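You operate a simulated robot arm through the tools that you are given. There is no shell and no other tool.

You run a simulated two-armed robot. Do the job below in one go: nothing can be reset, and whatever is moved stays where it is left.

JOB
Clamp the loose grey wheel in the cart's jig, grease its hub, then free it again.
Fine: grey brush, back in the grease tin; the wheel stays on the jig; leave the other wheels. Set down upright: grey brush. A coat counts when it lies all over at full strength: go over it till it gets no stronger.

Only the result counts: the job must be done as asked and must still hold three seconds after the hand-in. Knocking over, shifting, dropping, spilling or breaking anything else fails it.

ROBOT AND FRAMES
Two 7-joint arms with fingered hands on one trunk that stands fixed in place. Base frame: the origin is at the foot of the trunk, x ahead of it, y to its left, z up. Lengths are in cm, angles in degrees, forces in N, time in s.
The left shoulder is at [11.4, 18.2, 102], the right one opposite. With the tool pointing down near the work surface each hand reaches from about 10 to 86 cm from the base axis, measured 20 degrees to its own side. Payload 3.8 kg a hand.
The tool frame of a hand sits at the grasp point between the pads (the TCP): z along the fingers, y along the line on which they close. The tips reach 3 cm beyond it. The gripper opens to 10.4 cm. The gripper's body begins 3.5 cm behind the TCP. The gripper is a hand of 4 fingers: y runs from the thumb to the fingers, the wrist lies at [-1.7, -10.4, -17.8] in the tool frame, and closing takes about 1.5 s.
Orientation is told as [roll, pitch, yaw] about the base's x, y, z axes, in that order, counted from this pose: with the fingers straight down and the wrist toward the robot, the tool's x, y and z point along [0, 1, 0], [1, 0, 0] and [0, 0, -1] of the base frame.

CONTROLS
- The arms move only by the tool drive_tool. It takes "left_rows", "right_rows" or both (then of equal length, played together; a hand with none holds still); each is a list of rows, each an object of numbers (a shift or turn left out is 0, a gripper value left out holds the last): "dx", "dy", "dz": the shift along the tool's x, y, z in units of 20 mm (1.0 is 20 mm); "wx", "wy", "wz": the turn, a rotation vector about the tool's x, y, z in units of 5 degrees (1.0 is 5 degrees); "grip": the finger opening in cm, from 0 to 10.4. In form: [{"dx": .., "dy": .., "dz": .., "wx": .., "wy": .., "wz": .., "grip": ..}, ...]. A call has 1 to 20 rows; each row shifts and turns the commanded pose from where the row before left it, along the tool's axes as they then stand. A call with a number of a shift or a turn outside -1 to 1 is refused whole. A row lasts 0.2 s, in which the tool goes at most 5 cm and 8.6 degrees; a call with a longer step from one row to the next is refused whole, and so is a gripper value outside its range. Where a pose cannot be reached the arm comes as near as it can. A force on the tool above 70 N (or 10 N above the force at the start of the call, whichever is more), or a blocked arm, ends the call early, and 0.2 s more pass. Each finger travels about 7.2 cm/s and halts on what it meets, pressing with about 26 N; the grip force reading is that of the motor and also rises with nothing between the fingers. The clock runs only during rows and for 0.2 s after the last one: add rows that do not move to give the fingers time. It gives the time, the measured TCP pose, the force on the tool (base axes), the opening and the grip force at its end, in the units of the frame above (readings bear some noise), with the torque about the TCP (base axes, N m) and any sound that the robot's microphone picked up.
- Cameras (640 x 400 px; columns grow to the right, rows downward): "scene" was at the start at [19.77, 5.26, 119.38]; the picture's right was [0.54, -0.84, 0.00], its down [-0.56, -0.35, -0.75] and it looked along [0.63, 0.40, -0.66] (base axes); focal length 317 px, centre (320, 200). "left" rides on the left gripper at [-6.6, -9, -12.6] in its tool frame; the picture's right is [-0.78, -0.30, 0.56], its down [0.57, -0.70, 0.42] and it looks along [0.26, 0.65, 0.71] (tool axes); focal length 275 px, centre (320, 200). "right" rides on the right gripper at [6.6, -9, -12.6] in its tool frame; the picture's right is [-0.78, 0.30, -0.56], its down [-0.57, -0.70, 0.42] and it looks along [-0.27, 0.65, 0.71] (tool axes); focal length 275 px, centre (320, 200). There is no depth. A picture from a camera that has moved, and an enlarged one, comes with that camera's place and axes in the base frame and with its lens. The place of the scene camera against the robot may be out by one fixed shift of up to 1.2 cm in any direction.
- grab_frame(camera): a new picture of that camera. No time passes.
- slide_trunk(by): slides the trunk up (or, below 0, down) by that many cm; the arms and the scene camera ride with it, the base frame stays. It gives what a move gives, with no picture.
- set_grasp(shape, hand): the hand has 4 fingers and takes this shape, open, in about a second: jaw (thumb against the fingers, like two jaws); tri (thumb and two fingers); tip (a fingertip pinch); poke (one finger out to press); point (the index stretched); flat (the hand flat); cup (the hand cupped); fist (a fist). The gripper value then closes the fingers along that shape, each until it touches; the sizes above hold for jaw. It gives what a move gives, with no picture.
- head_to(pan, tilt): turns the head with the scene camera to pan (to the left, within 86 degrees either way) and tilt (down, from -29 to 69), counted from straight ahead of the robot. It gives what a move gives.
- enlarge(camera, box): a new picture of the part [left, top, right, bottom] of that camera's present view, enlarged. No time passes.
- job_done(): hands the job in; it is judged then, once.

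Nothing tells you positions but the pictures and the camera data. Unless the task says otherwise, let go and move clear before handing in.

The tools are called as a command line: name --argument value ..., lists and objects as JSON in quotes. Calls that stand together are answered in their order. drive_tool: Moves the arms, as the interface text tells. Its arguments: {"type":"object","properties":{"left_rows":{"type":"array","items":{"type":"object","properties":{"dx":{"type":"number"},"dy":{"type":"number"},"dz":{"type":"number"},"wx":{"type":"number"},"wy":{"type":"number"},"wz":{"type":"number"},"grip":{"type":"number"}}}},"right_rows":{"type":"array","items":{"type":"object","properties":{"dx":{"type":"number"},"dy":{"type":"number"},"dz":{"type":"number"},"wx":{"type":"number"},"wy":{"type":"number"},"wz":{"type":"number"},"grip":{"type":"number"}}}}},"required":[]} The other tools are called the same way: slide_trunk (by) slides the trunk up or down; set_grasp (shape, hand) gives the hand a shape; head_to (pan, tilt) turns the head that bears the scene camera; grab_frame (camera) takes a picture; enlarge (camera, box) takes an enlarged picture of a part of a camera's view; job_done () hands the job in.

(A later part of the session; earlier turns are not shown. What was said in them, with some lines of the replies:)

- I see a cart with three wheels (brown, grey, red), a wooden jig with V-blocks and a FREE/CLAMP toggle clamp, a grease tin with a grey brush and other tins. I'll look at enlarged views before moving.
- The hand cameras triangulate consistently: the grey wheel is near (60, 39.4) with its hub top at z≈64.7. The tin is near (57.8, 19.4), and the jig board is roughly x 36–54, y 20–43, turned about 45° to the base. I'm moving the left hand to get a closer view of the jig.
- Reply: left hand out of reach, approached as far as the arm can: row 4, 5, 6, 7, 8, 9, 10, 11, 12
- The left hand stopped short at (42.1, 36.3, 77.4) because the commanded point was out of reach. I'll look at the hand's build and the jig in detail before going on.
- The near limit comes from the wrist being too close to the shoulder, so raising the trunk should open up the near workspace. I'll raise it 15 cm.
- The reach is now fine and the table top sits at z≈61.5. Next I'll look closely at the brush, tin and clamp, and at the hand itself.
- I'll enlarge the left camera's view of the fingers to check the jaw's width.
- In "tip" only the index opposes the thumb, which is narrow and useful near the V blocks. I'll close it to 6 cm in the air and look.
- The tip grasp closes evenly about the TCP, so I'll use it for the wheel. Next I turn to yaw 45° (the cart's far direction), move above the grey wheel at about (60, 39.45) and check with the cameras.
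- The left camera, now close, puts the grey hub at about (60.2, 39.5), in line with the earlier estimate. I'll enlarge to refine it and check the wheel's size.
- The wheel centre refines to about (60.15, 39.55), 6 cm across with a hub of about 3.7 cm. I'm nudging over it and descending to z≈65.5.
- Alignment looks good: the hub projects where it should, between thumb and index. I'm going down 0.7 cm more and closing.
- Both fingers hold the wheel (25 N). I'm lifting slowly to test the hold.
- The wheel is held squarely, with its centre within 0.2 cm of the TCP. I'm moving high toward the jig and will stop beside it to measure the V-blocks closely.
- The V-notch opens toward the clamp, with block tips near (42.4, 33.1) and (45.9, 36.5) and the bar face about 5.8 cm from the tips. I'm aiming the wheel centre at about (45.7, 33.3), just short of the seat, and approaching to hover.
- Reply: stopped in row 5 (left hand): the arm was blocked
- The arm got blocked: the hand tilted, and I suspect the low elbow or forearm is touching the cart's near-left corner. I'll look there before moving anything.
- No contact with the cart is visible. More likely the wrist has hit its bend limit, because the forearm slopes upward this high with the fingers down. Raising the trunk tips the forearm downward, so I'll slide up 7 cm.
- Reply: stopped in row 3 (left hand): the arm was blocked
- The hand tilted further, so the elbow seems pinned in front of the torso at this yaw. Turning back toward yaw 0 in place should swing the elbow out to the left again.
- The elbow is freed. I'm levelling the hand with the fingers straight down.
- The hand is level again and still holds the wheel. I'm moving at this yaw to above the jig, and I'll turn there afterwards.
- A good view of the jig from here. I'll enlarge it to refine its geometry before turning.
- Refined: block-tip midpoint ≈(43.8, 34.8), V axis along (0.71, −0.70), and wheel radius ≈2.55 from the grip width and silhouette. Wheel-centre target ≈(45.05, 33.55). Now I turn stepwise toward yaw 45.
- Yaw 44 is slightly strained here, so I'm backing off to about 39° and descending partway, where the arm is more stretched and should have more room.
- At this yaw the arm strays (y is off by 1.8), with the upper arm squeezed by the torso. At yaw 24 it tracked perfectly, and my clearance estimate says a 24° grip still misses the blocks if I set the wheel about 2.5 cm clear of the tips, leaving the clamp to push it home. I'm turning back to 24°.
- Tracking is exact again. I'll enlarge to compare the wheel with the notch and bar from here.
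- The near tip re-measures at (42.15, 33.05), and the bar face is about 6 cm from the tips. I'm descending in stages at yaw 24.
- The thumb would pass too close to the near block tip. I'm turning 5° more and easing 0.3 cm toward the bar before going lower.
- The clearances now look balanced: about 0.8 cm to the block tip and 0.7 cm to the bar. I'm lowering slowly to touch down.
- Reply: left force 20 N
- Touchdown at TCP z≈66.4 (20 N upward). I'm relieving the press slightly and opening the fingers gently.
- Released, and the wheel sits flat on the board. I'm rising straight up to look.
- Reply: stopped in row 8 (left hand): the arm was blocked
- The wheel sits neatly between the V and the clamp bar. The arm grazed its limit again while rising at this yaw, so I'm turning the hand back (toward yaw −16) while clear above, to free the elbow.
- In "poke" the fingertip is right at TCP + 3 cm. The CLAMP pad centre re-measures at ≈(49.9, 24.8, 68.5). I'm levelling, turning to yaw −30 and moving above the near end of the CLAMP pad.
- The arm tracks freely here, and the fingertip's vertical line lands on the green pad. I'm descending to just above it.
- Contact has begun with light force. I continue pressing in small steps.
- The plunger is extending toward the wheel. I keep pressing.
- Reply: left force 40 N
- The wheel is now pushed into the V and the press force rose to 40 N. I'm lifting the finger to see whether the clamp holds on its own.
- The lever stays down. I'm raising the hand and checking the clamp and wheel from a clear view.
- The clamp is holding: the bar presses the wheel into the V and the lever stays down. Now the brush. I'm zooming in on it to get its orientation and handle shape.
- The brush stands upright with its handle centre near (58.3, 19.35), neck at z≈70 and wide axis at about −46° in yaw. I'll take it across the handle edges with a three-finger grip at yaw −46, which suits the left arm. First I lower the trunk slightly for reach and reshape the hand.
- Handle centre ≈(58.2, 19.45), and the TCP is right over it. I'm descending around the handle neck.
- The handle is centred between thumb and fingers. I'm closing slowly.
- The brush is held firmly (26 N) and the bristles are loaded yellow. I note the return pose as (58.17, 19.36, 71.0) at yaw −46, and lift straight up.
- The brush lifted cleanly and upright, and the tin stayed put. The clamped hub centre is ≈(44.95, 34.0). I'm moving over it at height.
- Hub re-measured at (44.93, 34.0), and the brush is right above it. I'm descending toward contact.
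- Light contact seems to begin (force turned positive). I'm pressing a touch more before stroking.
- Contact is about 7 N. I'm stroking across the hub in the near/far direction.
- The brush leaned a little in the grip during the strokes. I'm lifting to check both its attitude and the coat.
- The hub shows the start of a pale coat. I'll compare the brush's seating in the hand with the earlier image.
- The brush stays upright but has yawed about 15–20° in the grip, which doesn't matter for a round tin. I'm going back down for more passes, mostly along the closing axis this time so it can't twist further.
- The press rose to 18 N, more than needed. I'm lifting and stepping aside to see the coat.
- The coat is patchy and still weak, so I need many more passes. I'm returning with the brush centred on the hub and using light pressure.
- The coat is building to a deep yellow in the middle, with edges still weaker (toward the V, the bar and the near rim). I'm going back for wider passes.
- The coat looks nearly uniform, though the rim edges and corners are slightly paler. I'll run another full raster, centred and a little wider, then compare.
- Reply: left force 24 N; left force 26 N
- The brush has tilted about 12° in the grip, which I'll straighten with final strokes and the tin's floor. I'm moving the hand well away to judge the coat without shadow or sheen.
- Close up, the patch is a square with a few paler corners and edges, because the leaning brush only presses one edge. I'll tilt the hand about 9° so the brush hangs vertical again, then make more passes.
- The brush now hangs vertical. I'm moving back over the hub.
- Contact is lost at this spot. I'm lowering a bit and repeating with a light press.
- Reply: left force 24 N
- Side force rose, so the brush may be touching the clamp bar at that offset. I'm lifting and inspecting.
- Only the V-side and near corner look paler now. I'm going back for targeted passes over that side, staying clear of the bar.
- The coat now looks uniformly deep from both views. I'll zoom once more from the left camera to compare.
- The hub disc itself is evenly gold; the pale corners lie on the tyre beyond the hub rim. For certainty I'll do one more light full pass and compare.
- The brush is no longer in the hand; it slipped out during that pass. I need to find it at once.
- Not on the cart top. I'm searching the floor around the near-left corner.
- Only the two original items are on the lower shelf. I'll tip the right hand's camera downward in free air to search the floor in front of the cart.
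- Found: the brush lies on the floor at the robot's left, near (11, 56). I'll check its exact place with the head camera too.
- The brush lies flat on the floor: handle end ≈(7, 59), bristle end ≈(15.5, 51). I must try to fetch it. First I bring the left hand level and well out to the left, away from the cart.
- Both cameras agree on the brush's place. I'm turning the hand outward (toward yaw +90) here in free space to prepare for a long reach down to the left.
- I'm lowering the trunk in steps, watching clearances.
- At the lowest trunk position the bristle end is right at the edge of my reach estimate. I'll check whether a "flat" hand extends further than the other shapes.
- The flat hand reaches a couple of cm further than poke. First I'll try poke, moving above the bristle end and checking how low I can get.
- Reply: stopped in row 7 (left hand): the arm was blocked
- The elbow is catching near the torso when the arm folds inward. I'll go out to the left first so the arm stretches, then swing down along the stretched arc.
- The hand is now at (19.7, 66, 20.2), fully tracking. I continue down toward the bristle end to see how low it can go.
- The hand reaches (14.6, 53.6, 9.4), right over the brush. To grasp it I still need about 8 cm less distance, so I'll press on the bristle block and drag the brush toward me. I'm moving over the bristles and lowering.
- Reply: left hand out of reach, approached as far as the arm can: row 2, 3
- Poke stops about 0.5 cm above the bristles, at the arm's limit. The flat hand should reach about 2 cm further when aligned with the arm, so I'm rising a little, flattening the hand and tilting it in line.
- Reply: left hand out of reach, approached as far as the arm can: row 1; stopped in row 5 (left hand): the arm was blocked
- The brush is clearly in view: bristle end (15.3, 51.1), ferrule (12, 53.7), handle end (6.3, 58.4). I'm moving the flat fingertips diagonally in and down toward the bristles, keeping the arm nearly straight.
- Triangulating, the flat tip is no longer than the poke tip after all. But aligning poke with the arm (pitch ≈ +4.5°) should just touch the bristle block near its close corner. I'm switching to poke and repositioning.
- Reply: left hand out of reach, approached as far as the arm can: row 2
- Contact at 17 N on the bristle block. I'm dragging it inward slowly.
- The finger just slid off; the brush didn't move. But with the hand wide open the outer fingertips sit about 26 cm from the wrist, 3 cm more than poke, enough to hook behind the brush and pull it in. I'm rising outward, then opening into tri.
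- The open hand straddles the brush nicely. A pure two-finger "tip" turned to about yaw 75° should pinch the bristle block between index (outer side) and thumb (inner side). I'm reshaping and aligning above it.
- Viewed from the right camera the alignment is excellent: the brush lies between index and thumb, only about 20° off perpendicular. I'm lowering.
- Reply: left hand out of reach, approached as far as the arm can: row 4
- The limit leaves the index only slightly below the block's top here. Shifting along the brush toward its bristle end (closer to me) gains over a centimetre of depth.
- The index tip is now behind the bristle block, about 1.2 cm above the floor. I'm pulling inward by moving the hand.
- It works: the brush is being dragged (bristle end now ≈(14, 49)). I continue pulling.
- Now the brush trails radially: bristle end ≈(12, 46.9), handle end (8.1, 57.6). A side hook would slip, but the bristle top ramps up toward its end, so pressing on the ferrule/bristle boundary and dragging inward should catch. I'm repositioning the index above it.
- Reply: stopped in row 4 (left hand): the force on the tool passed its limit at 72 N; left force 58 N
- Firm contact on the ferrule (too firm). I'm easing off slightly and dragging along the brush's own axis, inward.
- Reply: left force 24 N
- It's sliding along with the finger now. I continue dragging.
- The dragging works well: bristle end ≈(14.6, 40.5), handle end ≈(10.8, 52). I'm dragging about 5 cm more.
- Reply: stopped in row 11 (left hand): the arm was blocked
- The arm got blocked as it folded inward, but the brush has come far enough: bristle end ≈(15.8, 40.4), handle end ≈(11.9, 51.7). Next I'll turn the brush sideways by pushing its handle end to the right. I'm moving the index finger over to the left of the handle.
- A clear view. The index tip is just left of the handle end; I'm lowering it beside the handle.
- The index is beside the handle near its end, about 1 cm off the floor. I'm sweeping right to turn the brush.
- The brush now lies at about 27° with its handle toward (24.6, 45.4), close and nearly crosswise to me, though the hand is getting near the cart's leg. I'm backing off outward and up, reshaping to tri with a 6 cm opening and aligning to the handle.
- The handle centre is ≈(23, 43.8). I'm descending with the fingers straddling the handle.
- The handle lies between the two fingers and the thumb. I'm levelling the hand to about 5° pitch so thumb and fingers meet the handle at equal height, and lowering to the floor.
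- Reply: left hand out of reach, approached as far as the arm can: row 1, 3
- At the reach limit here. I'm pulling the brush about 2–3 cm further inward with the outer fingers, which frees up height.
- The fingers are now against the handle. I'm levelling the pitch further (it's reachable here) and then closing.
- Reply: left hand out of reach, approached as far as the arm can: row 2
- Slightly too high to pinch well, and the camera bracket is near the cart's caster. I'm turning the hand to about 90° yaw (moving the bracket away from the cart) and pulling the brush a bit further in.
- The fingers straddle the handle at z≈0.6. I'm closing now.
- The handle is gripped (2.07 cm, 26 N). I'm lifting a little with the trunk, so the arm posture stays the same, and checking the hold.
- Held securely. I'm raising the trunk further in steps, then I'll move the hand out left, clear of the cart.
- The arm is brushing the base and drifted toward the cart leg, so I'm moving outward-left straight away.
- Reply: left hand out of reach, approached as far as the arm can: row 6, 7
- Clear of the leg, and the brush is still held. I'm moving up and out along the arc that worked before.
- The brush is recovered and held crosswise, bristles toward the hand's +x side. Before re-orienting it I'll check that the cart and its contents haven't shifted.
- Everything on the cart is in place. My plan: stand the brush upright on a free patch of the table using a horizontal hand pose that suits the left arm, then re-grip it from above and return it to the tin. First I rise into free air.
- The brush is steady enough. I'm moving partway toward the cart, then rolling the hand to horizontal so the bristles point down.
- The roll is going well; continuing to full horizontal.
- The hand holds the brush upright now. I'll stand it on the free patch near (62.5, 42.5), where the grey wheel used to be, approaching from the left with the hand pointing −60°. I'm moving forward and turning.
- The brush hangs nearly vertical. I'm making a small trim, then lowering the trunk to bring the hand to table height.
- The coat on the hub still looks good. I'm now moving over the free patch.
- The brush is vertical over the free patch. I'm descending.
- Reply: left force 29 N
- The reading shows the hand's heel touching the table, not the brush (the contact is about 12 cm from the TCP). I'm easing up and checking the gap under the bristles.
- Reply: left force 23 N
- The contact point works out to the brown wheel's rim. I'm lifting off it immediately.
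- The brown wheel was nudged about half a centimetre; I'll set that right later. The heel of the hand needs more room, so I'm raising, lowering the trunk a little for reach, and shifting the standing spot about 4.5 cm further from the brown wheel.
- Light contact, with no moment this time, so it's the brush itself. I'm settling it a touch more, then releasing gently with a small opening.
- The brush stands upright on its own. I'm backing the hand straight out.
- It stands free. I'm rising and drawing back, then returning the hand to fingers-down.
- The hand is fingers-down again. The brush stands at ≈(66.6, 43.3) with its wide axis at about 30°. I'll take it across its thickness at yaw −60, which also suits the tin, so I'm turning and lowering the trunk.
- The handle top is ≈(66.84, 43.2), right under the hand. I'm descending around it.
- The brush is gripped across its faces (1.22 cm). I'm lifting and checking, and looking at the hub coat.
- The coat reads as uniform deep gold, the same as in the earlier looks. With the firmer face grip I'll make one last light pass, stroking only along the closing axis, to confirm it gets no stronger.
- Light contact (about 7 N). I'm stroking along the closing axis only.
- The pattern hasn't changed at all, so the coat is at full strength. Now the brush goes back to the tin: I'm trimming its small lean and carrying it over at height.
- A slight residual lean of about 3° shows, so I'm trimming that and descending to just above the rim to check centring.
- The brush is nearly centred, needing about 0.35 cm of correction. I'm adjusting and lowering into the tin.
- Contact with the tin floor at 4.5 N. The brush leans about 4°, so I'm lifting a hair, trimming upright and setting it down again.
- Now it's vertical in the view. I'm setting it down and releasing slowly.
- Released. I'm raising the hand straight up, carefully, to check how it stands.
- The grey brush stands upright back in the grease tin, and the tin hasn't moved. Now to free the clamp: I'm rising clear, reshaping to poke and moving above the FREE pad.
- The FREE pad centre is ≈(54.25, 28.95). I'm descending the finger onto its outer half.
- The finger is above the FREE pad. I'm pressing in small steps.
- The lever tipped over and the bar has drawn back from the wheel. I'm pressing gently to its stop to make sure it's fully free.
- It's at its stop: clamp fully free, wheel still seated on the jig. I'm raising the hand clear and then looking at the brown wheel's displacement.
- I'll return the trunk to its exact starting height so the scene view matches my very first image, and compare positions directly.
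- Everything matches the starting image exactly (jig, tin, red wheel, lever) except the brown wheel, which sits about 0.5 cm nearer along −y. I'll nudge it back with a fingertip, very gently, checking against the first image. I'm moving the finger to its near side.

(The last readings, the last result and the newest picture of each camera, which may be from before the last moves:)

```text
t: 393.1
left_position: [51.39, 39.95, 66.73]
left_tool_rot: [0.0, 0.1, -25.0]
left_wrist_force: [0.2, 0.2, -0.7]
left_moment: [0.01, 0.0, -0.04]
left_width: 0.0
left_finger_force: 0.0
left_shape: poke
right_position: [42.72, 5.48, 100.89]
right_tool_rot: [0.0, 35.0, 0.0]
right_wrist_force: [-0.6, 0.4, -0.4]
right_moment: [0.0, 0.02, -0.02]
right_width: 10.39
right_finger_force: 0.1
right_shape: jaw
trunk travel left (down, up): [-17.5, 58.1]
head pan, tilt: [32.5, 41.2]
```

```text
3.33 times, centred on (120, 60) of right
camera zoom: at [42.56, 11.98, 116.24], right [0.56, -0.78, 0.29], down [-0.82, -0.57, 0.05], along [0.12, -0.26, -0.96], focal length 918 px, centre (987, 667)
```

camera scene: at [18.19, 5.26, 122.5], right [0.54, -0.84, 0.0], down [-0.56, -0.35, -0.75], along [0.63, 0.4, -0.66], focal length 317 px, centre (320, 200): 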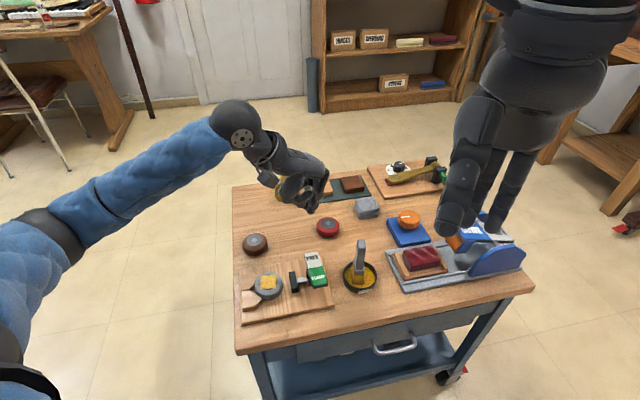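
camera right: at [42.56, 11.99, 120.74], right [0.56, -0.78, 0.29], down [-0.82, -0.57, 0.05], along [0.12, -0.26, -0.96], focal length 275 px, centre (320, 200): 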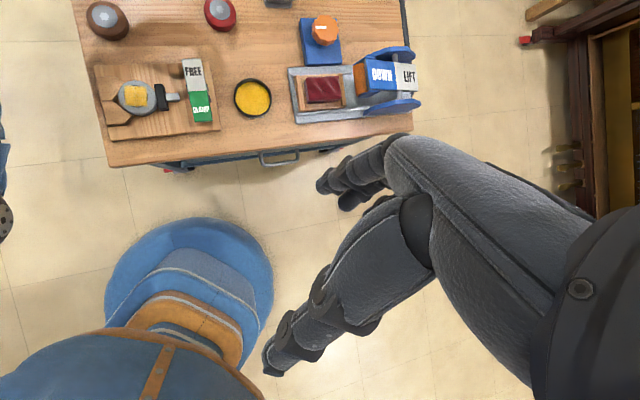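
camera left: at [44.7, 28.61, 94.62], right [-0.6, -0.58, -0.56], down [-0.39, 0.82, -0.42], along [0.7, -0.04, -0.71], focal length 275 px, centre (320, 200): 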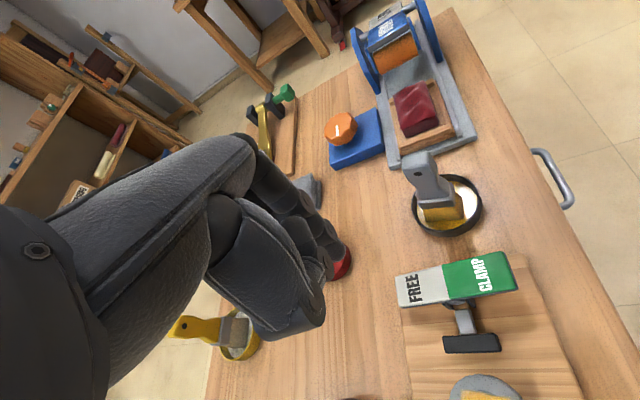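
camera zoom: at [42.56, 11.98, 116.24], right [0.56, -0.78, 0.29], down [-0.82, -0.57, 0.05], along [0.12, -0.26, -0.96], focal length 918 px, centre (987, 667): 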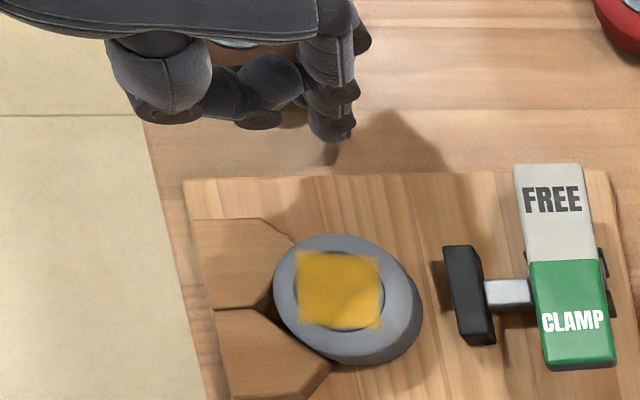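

enlarge --camera "scene" --box '[240, 236, 290, 266]'

drive_tool --left_rows '[{"dx": 0.2, "dy": -0.02}, {"dx": 0.2, "dy": -0.02}, {"dx": 0.1}, {}]'

enlarge --camera "scene" --box '[240, 236, 290, 266]'

```text
12.80 times, centred on (265, 251) of scene
camera zoom: at [19.78, 5.25, 119.38], right [0.54, -0.84, 0.0], down [-0.56, -0.35, -0.75], along [0.63, 0.4, -0.66], focal length 4063 px, centre (1024, -453)
```

zoom: 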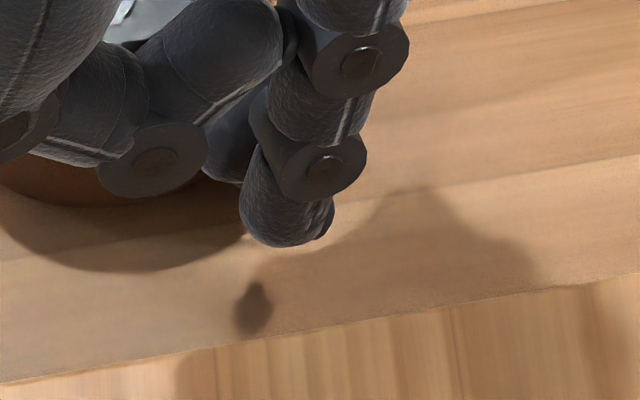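

```text
t: 394.1
left_position: [51.82, 40.81, 66.8]
left_tool_rot: [-0.2, 0.1, -25.1]
left_wrist_force: [-0.8, -2.2, 1.8]
left_moment: [-0.05, 0.02, 0.02]
left_width: 0.0
left_finger_force: 0.1
left_shape: poke
right_position: [42.71, 5.42, 100.82]
right_tool_rot: [0.0, 34.9, 0.0]
right_wrist_force: [0.1, 0.1, -0.2]
right_moment: [-0.01, 0.04, 0.02]
right_width: 10.38
right_finger_force: 0.1
right_shape: jaw
trunk travel left (down, up): [-17.5, 58.1]
head pan, tilt: [32.5, 41.2]
```

```text
12.80 times, centred on (265, 251) of scene
camera zoom: at [19.77, 5.23, 119.39], right [0.54, -0.84, 0.0], down [-0.56, -0.35, -0.75], along [0.63, 0.4, -0.66], focal length 4063 px, centre (1024, -453)
```

zoom: 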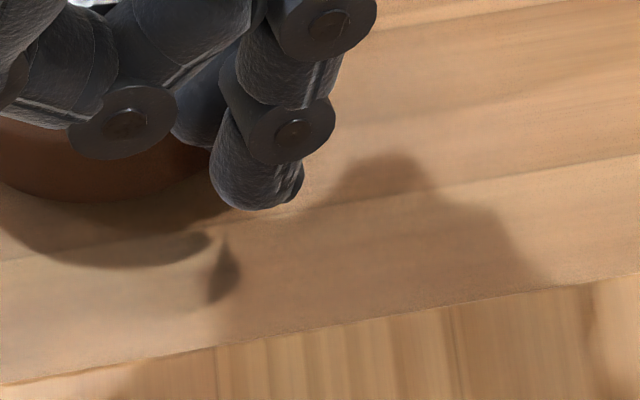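

Contact: the wheel starts to move. I continue in millimetre steps, watching its lower edge.

drive_tool --left_rows '[{"dx": 0.06, "dy": -0.005}, {"dx": 0.04}, {}]'

enlarge --camera "scene" --box '[240, 236, 290, 266]'

```text
t: 394.9
left_position: [51.58, 41.05, 66.76]
left_tool_rot: [-0.1, -0.1, -25.1]
left_wrist_force: [1.6, -2.8, 4.6]
left_moment: [0.0, -0.02, -0.03]
left_width: 0.01
left_finger_force: 0.0
left_shape: poke
right_position: [42.64, 5.34, 100.88]
right_tool_rot: [0.0, 34.9, 0.1]
right_wrist_force: [-1.0, 0.6, -0.1]
right_moment: [-0.01, 0.0, -0.02]
right_width: 10.36
right_finger_force: 0.0
right_shape: jaw
trunk travel left (down, up): [-17.5, 58.1]
head pan, tilt: [32.5, 41.2]
```

```text
12.80 times, centred on (265, 251) of scene
camera zoom: at [19.75, 5.21, 119.39], right [0.54, -0.84, 0.0], down [-0.56, -0.35, -0.75], along [0.63, 0.4, -0.66], focal length 4063 px, centre (1024, -453)
```

zoom: 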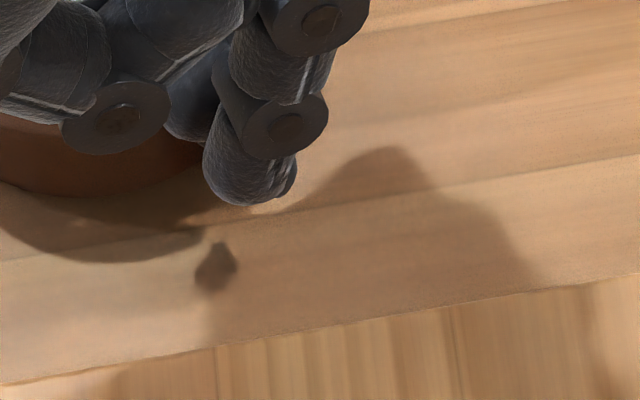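

drive_tool --left_rows '[{"dx": 0.05}, {"dx": 0.04}, {}]'

enlarge --camera "scene" --box '[240, 236, 290, 266]'

```text
t: 395.7
left_position: [51.9, 41.15, 66.88]
left_tool_rot: [-0.1, 0.1, -25.1]
left_wrist_force: [-0.6, -2.1, 1.5]
left_moment: [-0.03, 0.05, 0.0]
left_width: 0.0
left_finger_force: 0.0
left_shape: poke
right_position: [42.64, 5.45, 100.87]
right_tool_rot: [0.0, 35.0, -0.1]
right_wrist_force: [0.4, -0.4, -0.9]
right_moment: [0.01, -0.04, -0.01]
right_width: 10.37
right_finger_force: 0.1
right_shape: jaw
trunk travel left (down, up): [-17.5, 58.1]
head pan, tilt: [32.5, 41.2]
```

```text
12.80 times, centred on (265, 251) of scene
camera zoom: at [19.77, 5.23, 119.38], right [0.54, -0.84, 0.0], down [-0.56, -0.35, -0.75], along [0.63, 0.4, -0.66], focal length 4063 px, centre (1024, -453)
```

zoom: 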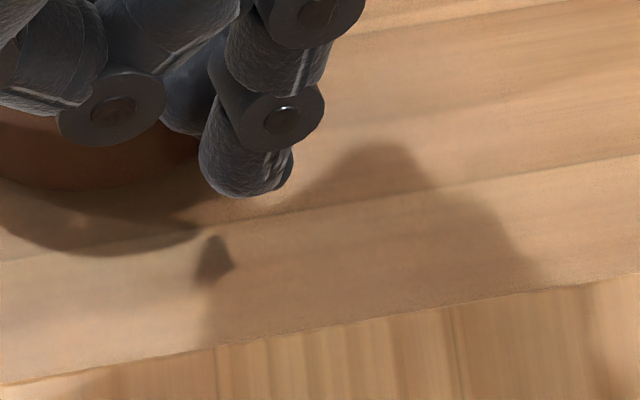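

That's about the right amount. I'm backing the finger off and comparing with the first image.

drive_tool --left_rows '[{"dx": -0.2}, {"dx": -0.4}, {"dz": -0.6}, {"dz": -0.9}, {"dz": -0.9}, {"dz": -0.9}, {"dz": -0.9}, {"dz": -0.9}, {"dx": 0.9, "dz": -0.4}, {"dx": 0.9}, {"dx": 0.9}, {"dx": 0.9}, {"dx": 0.9}, {}]'

enlarge --camera "scene" --box '[220, 220, 400, 332]'

grab_frame --camera "scene"

```text
t: 398.7
left_position: [55.34, 48.3, 77.95]
left_tool_rot: [-0.2, 0.1, -25.1]
left_wrist_force: [0.2, 0.3, 0.9]
left_moment: [0.0, 0.0, 0.01]
left_width: 0.0
left_finger_force: 0.1
left_shape: poke
right_position: [42.69, 5.44, 100.89]
right_tool_rot: [0.1, 35.0, 0.0]
right_wrist_force: [0.7, 0.0, 0.0]
right_moment: [0.01, 0.0, 0.02]
right_width: 10.37
right_finger_force: 0.0
right_shape: jaw
trunk travel left (down, up): [-17.5, 58.1]
head pan, tilt: [32.5, 41.2]
```

```text
3.56 times, centred on (310, 276) of scene
camera zoom: at [19.78, 5.25, 119.39], right [0.54, -0.84, 0.0], down [-0.56, -0.35, -0.75], along [0.63, 0.4, -0.66], focal length 1129 px, centre (356, -70)
```

zoom: 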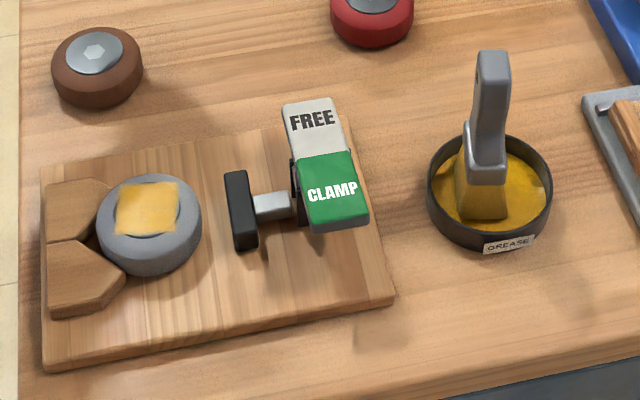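

```text
taken
camera scene: at [19.78, 5.25, 119.39], right [0.54, -0.84, 0.0], down [-0.56, -0.35, -0.75], along [0.63, 0.4, -0.66], focal length 317 px, centre (320, 200)
```

scene: 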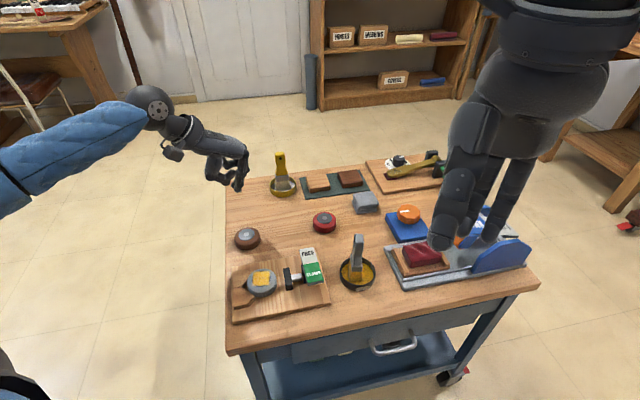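

The brown wheel is back within about a millimetre of its start. The hub is coated, the brush is upright in the tin, the clamp is free and the wheel is on the jig. I'm moving the hand well clear and taking a final look.

drive_tool --left_rows '[{"dz": -0.8}, {"dz": -0.8, "dx": 0.3}, {"dx": 0.8, "dy": -0.4, "dz": -0.3}, {"dx": 0.8, "dy": -0.5}, {"dx": 0.8, "dy": -0.5}, {"dx": 0.8, "dy": -0.5}, {"dx": 0.8, "dy": -0.5}, {}, {}, {}, {}, {}]'

grab_frame --camera "scene"

enlarge --camera "scene" --box '[220, 140, 540, 340]'

enlarge --camera "right" --box '[40, 0, 320, 160]'

```text
t: 401.3
left_position: [54.66, 58.02, 81.53]
left_tool_rot: [-0.2, 0.0, -25.1]
left_wrist_force: [-0.1, 0.2, -0.7]
left_moment: [0.03, 0.0, -0.03]
left_width: 0.0
left_finger_force: 0.0
left_shape: poke
right_position: [42.7, 5.42, 100.8]
right_tool_rot: [0.0, 34.9, 0.0]
right_wrist_force: [-0.5, 0.1, 0.7]
right_moment: [0.01, -0.01, 0.0]
right_width: 10.36
right_finger_force: 0.1
right_shape: jaw
trunk travel left (down, up): [-17.5, 58.1]
head pan, tilt: [32.5, 41.2]
```

```text
taken
camera scene: at [19.78, 5.26, 119.38], right [0.54, -0.84, 0.0], down [-0.56, -0.35, -0.75], along [0.63, 0.4, -0.66], focal length 317 px, centre (320, 200)
```

scene: 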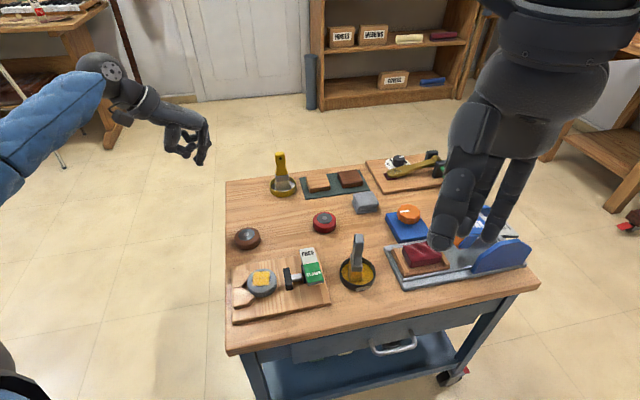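

```text
2.00 times, centred on (380, 240) of scene
camera zoom: at [19.78, 5.26, 119.38], right [0.54, -0.84, 0.0], down [-0.56, -0.35, -0.75], along [0.63, 0.4, -0.66], focal length 635 px, centre (200, 120)
```

zoom: 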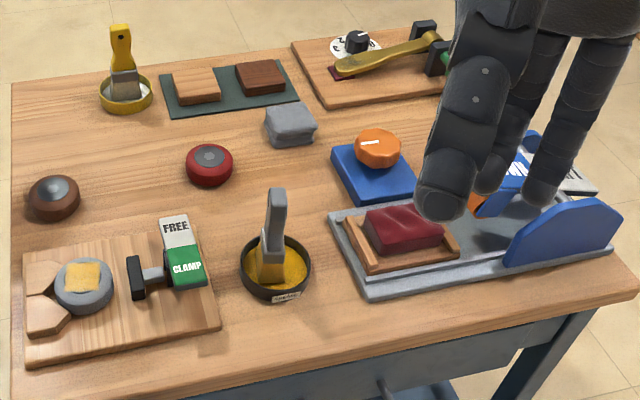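

```text
2.29 times, centred on (180, 80) of right
camera zoom: at [42.56, 11.98, 116.24], right [0.56, -0.78, 0.29], down [-0.82, -0.57, 0.05], along [0.12, -0.26, -0.96], focal length 629 px, centre (640, 474)
```

zoom: 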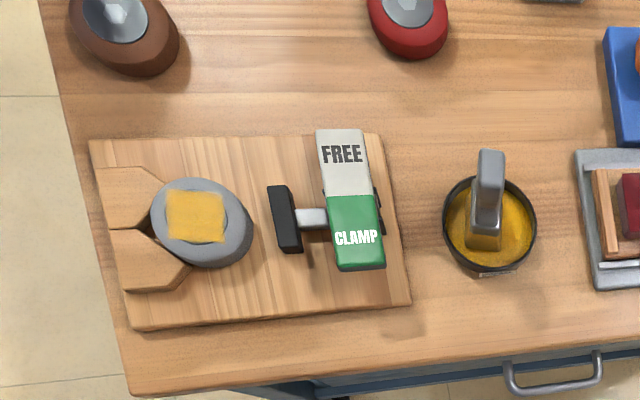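

Everything is in its place and still:
- The greased grey wheel sits on the jig with the clamp free.
- The grey brush stands upright in the grease tin.
- The other wheels and items match the starting image; the brown wheel, which I bumped, is back to within about a millimetre.

I'm handing in.

job_done

```text
The job is handed in.
```

I handed the job in. The grey wheel was clamped, its hub greased, and then freed. It is still seated on the jig, and the grey brush stands upright in the grease tin. I have not seen the verdict, and two things went wrong along the way that could count against it.

- **Brush dropped:** the grey brush slipped out of the hand during a late greasing pass and fell to the floor. I fetched it back, stood it briefly on a free patch of the table to re-grip it, and made one more pass over the hub. It then went back in the tin, which matches the starting image. The bristles were greasy, so the floor and table patch may carry some.
- **Brown wheel bumped:** while I was standing the brush on the table, the hand pushed the brown wheel about half a centimetre. I nudged it back to within about a millimetre of where it began, judged against the first picture.

The coat looked evenly deep gold over the hub. The last passes made no visible difference, so I took it as full strength. It is paler only at the corners that lie on the tyre, outside the hub.

In the final pictures everything else on the cart matches the start, and both hands are clear.
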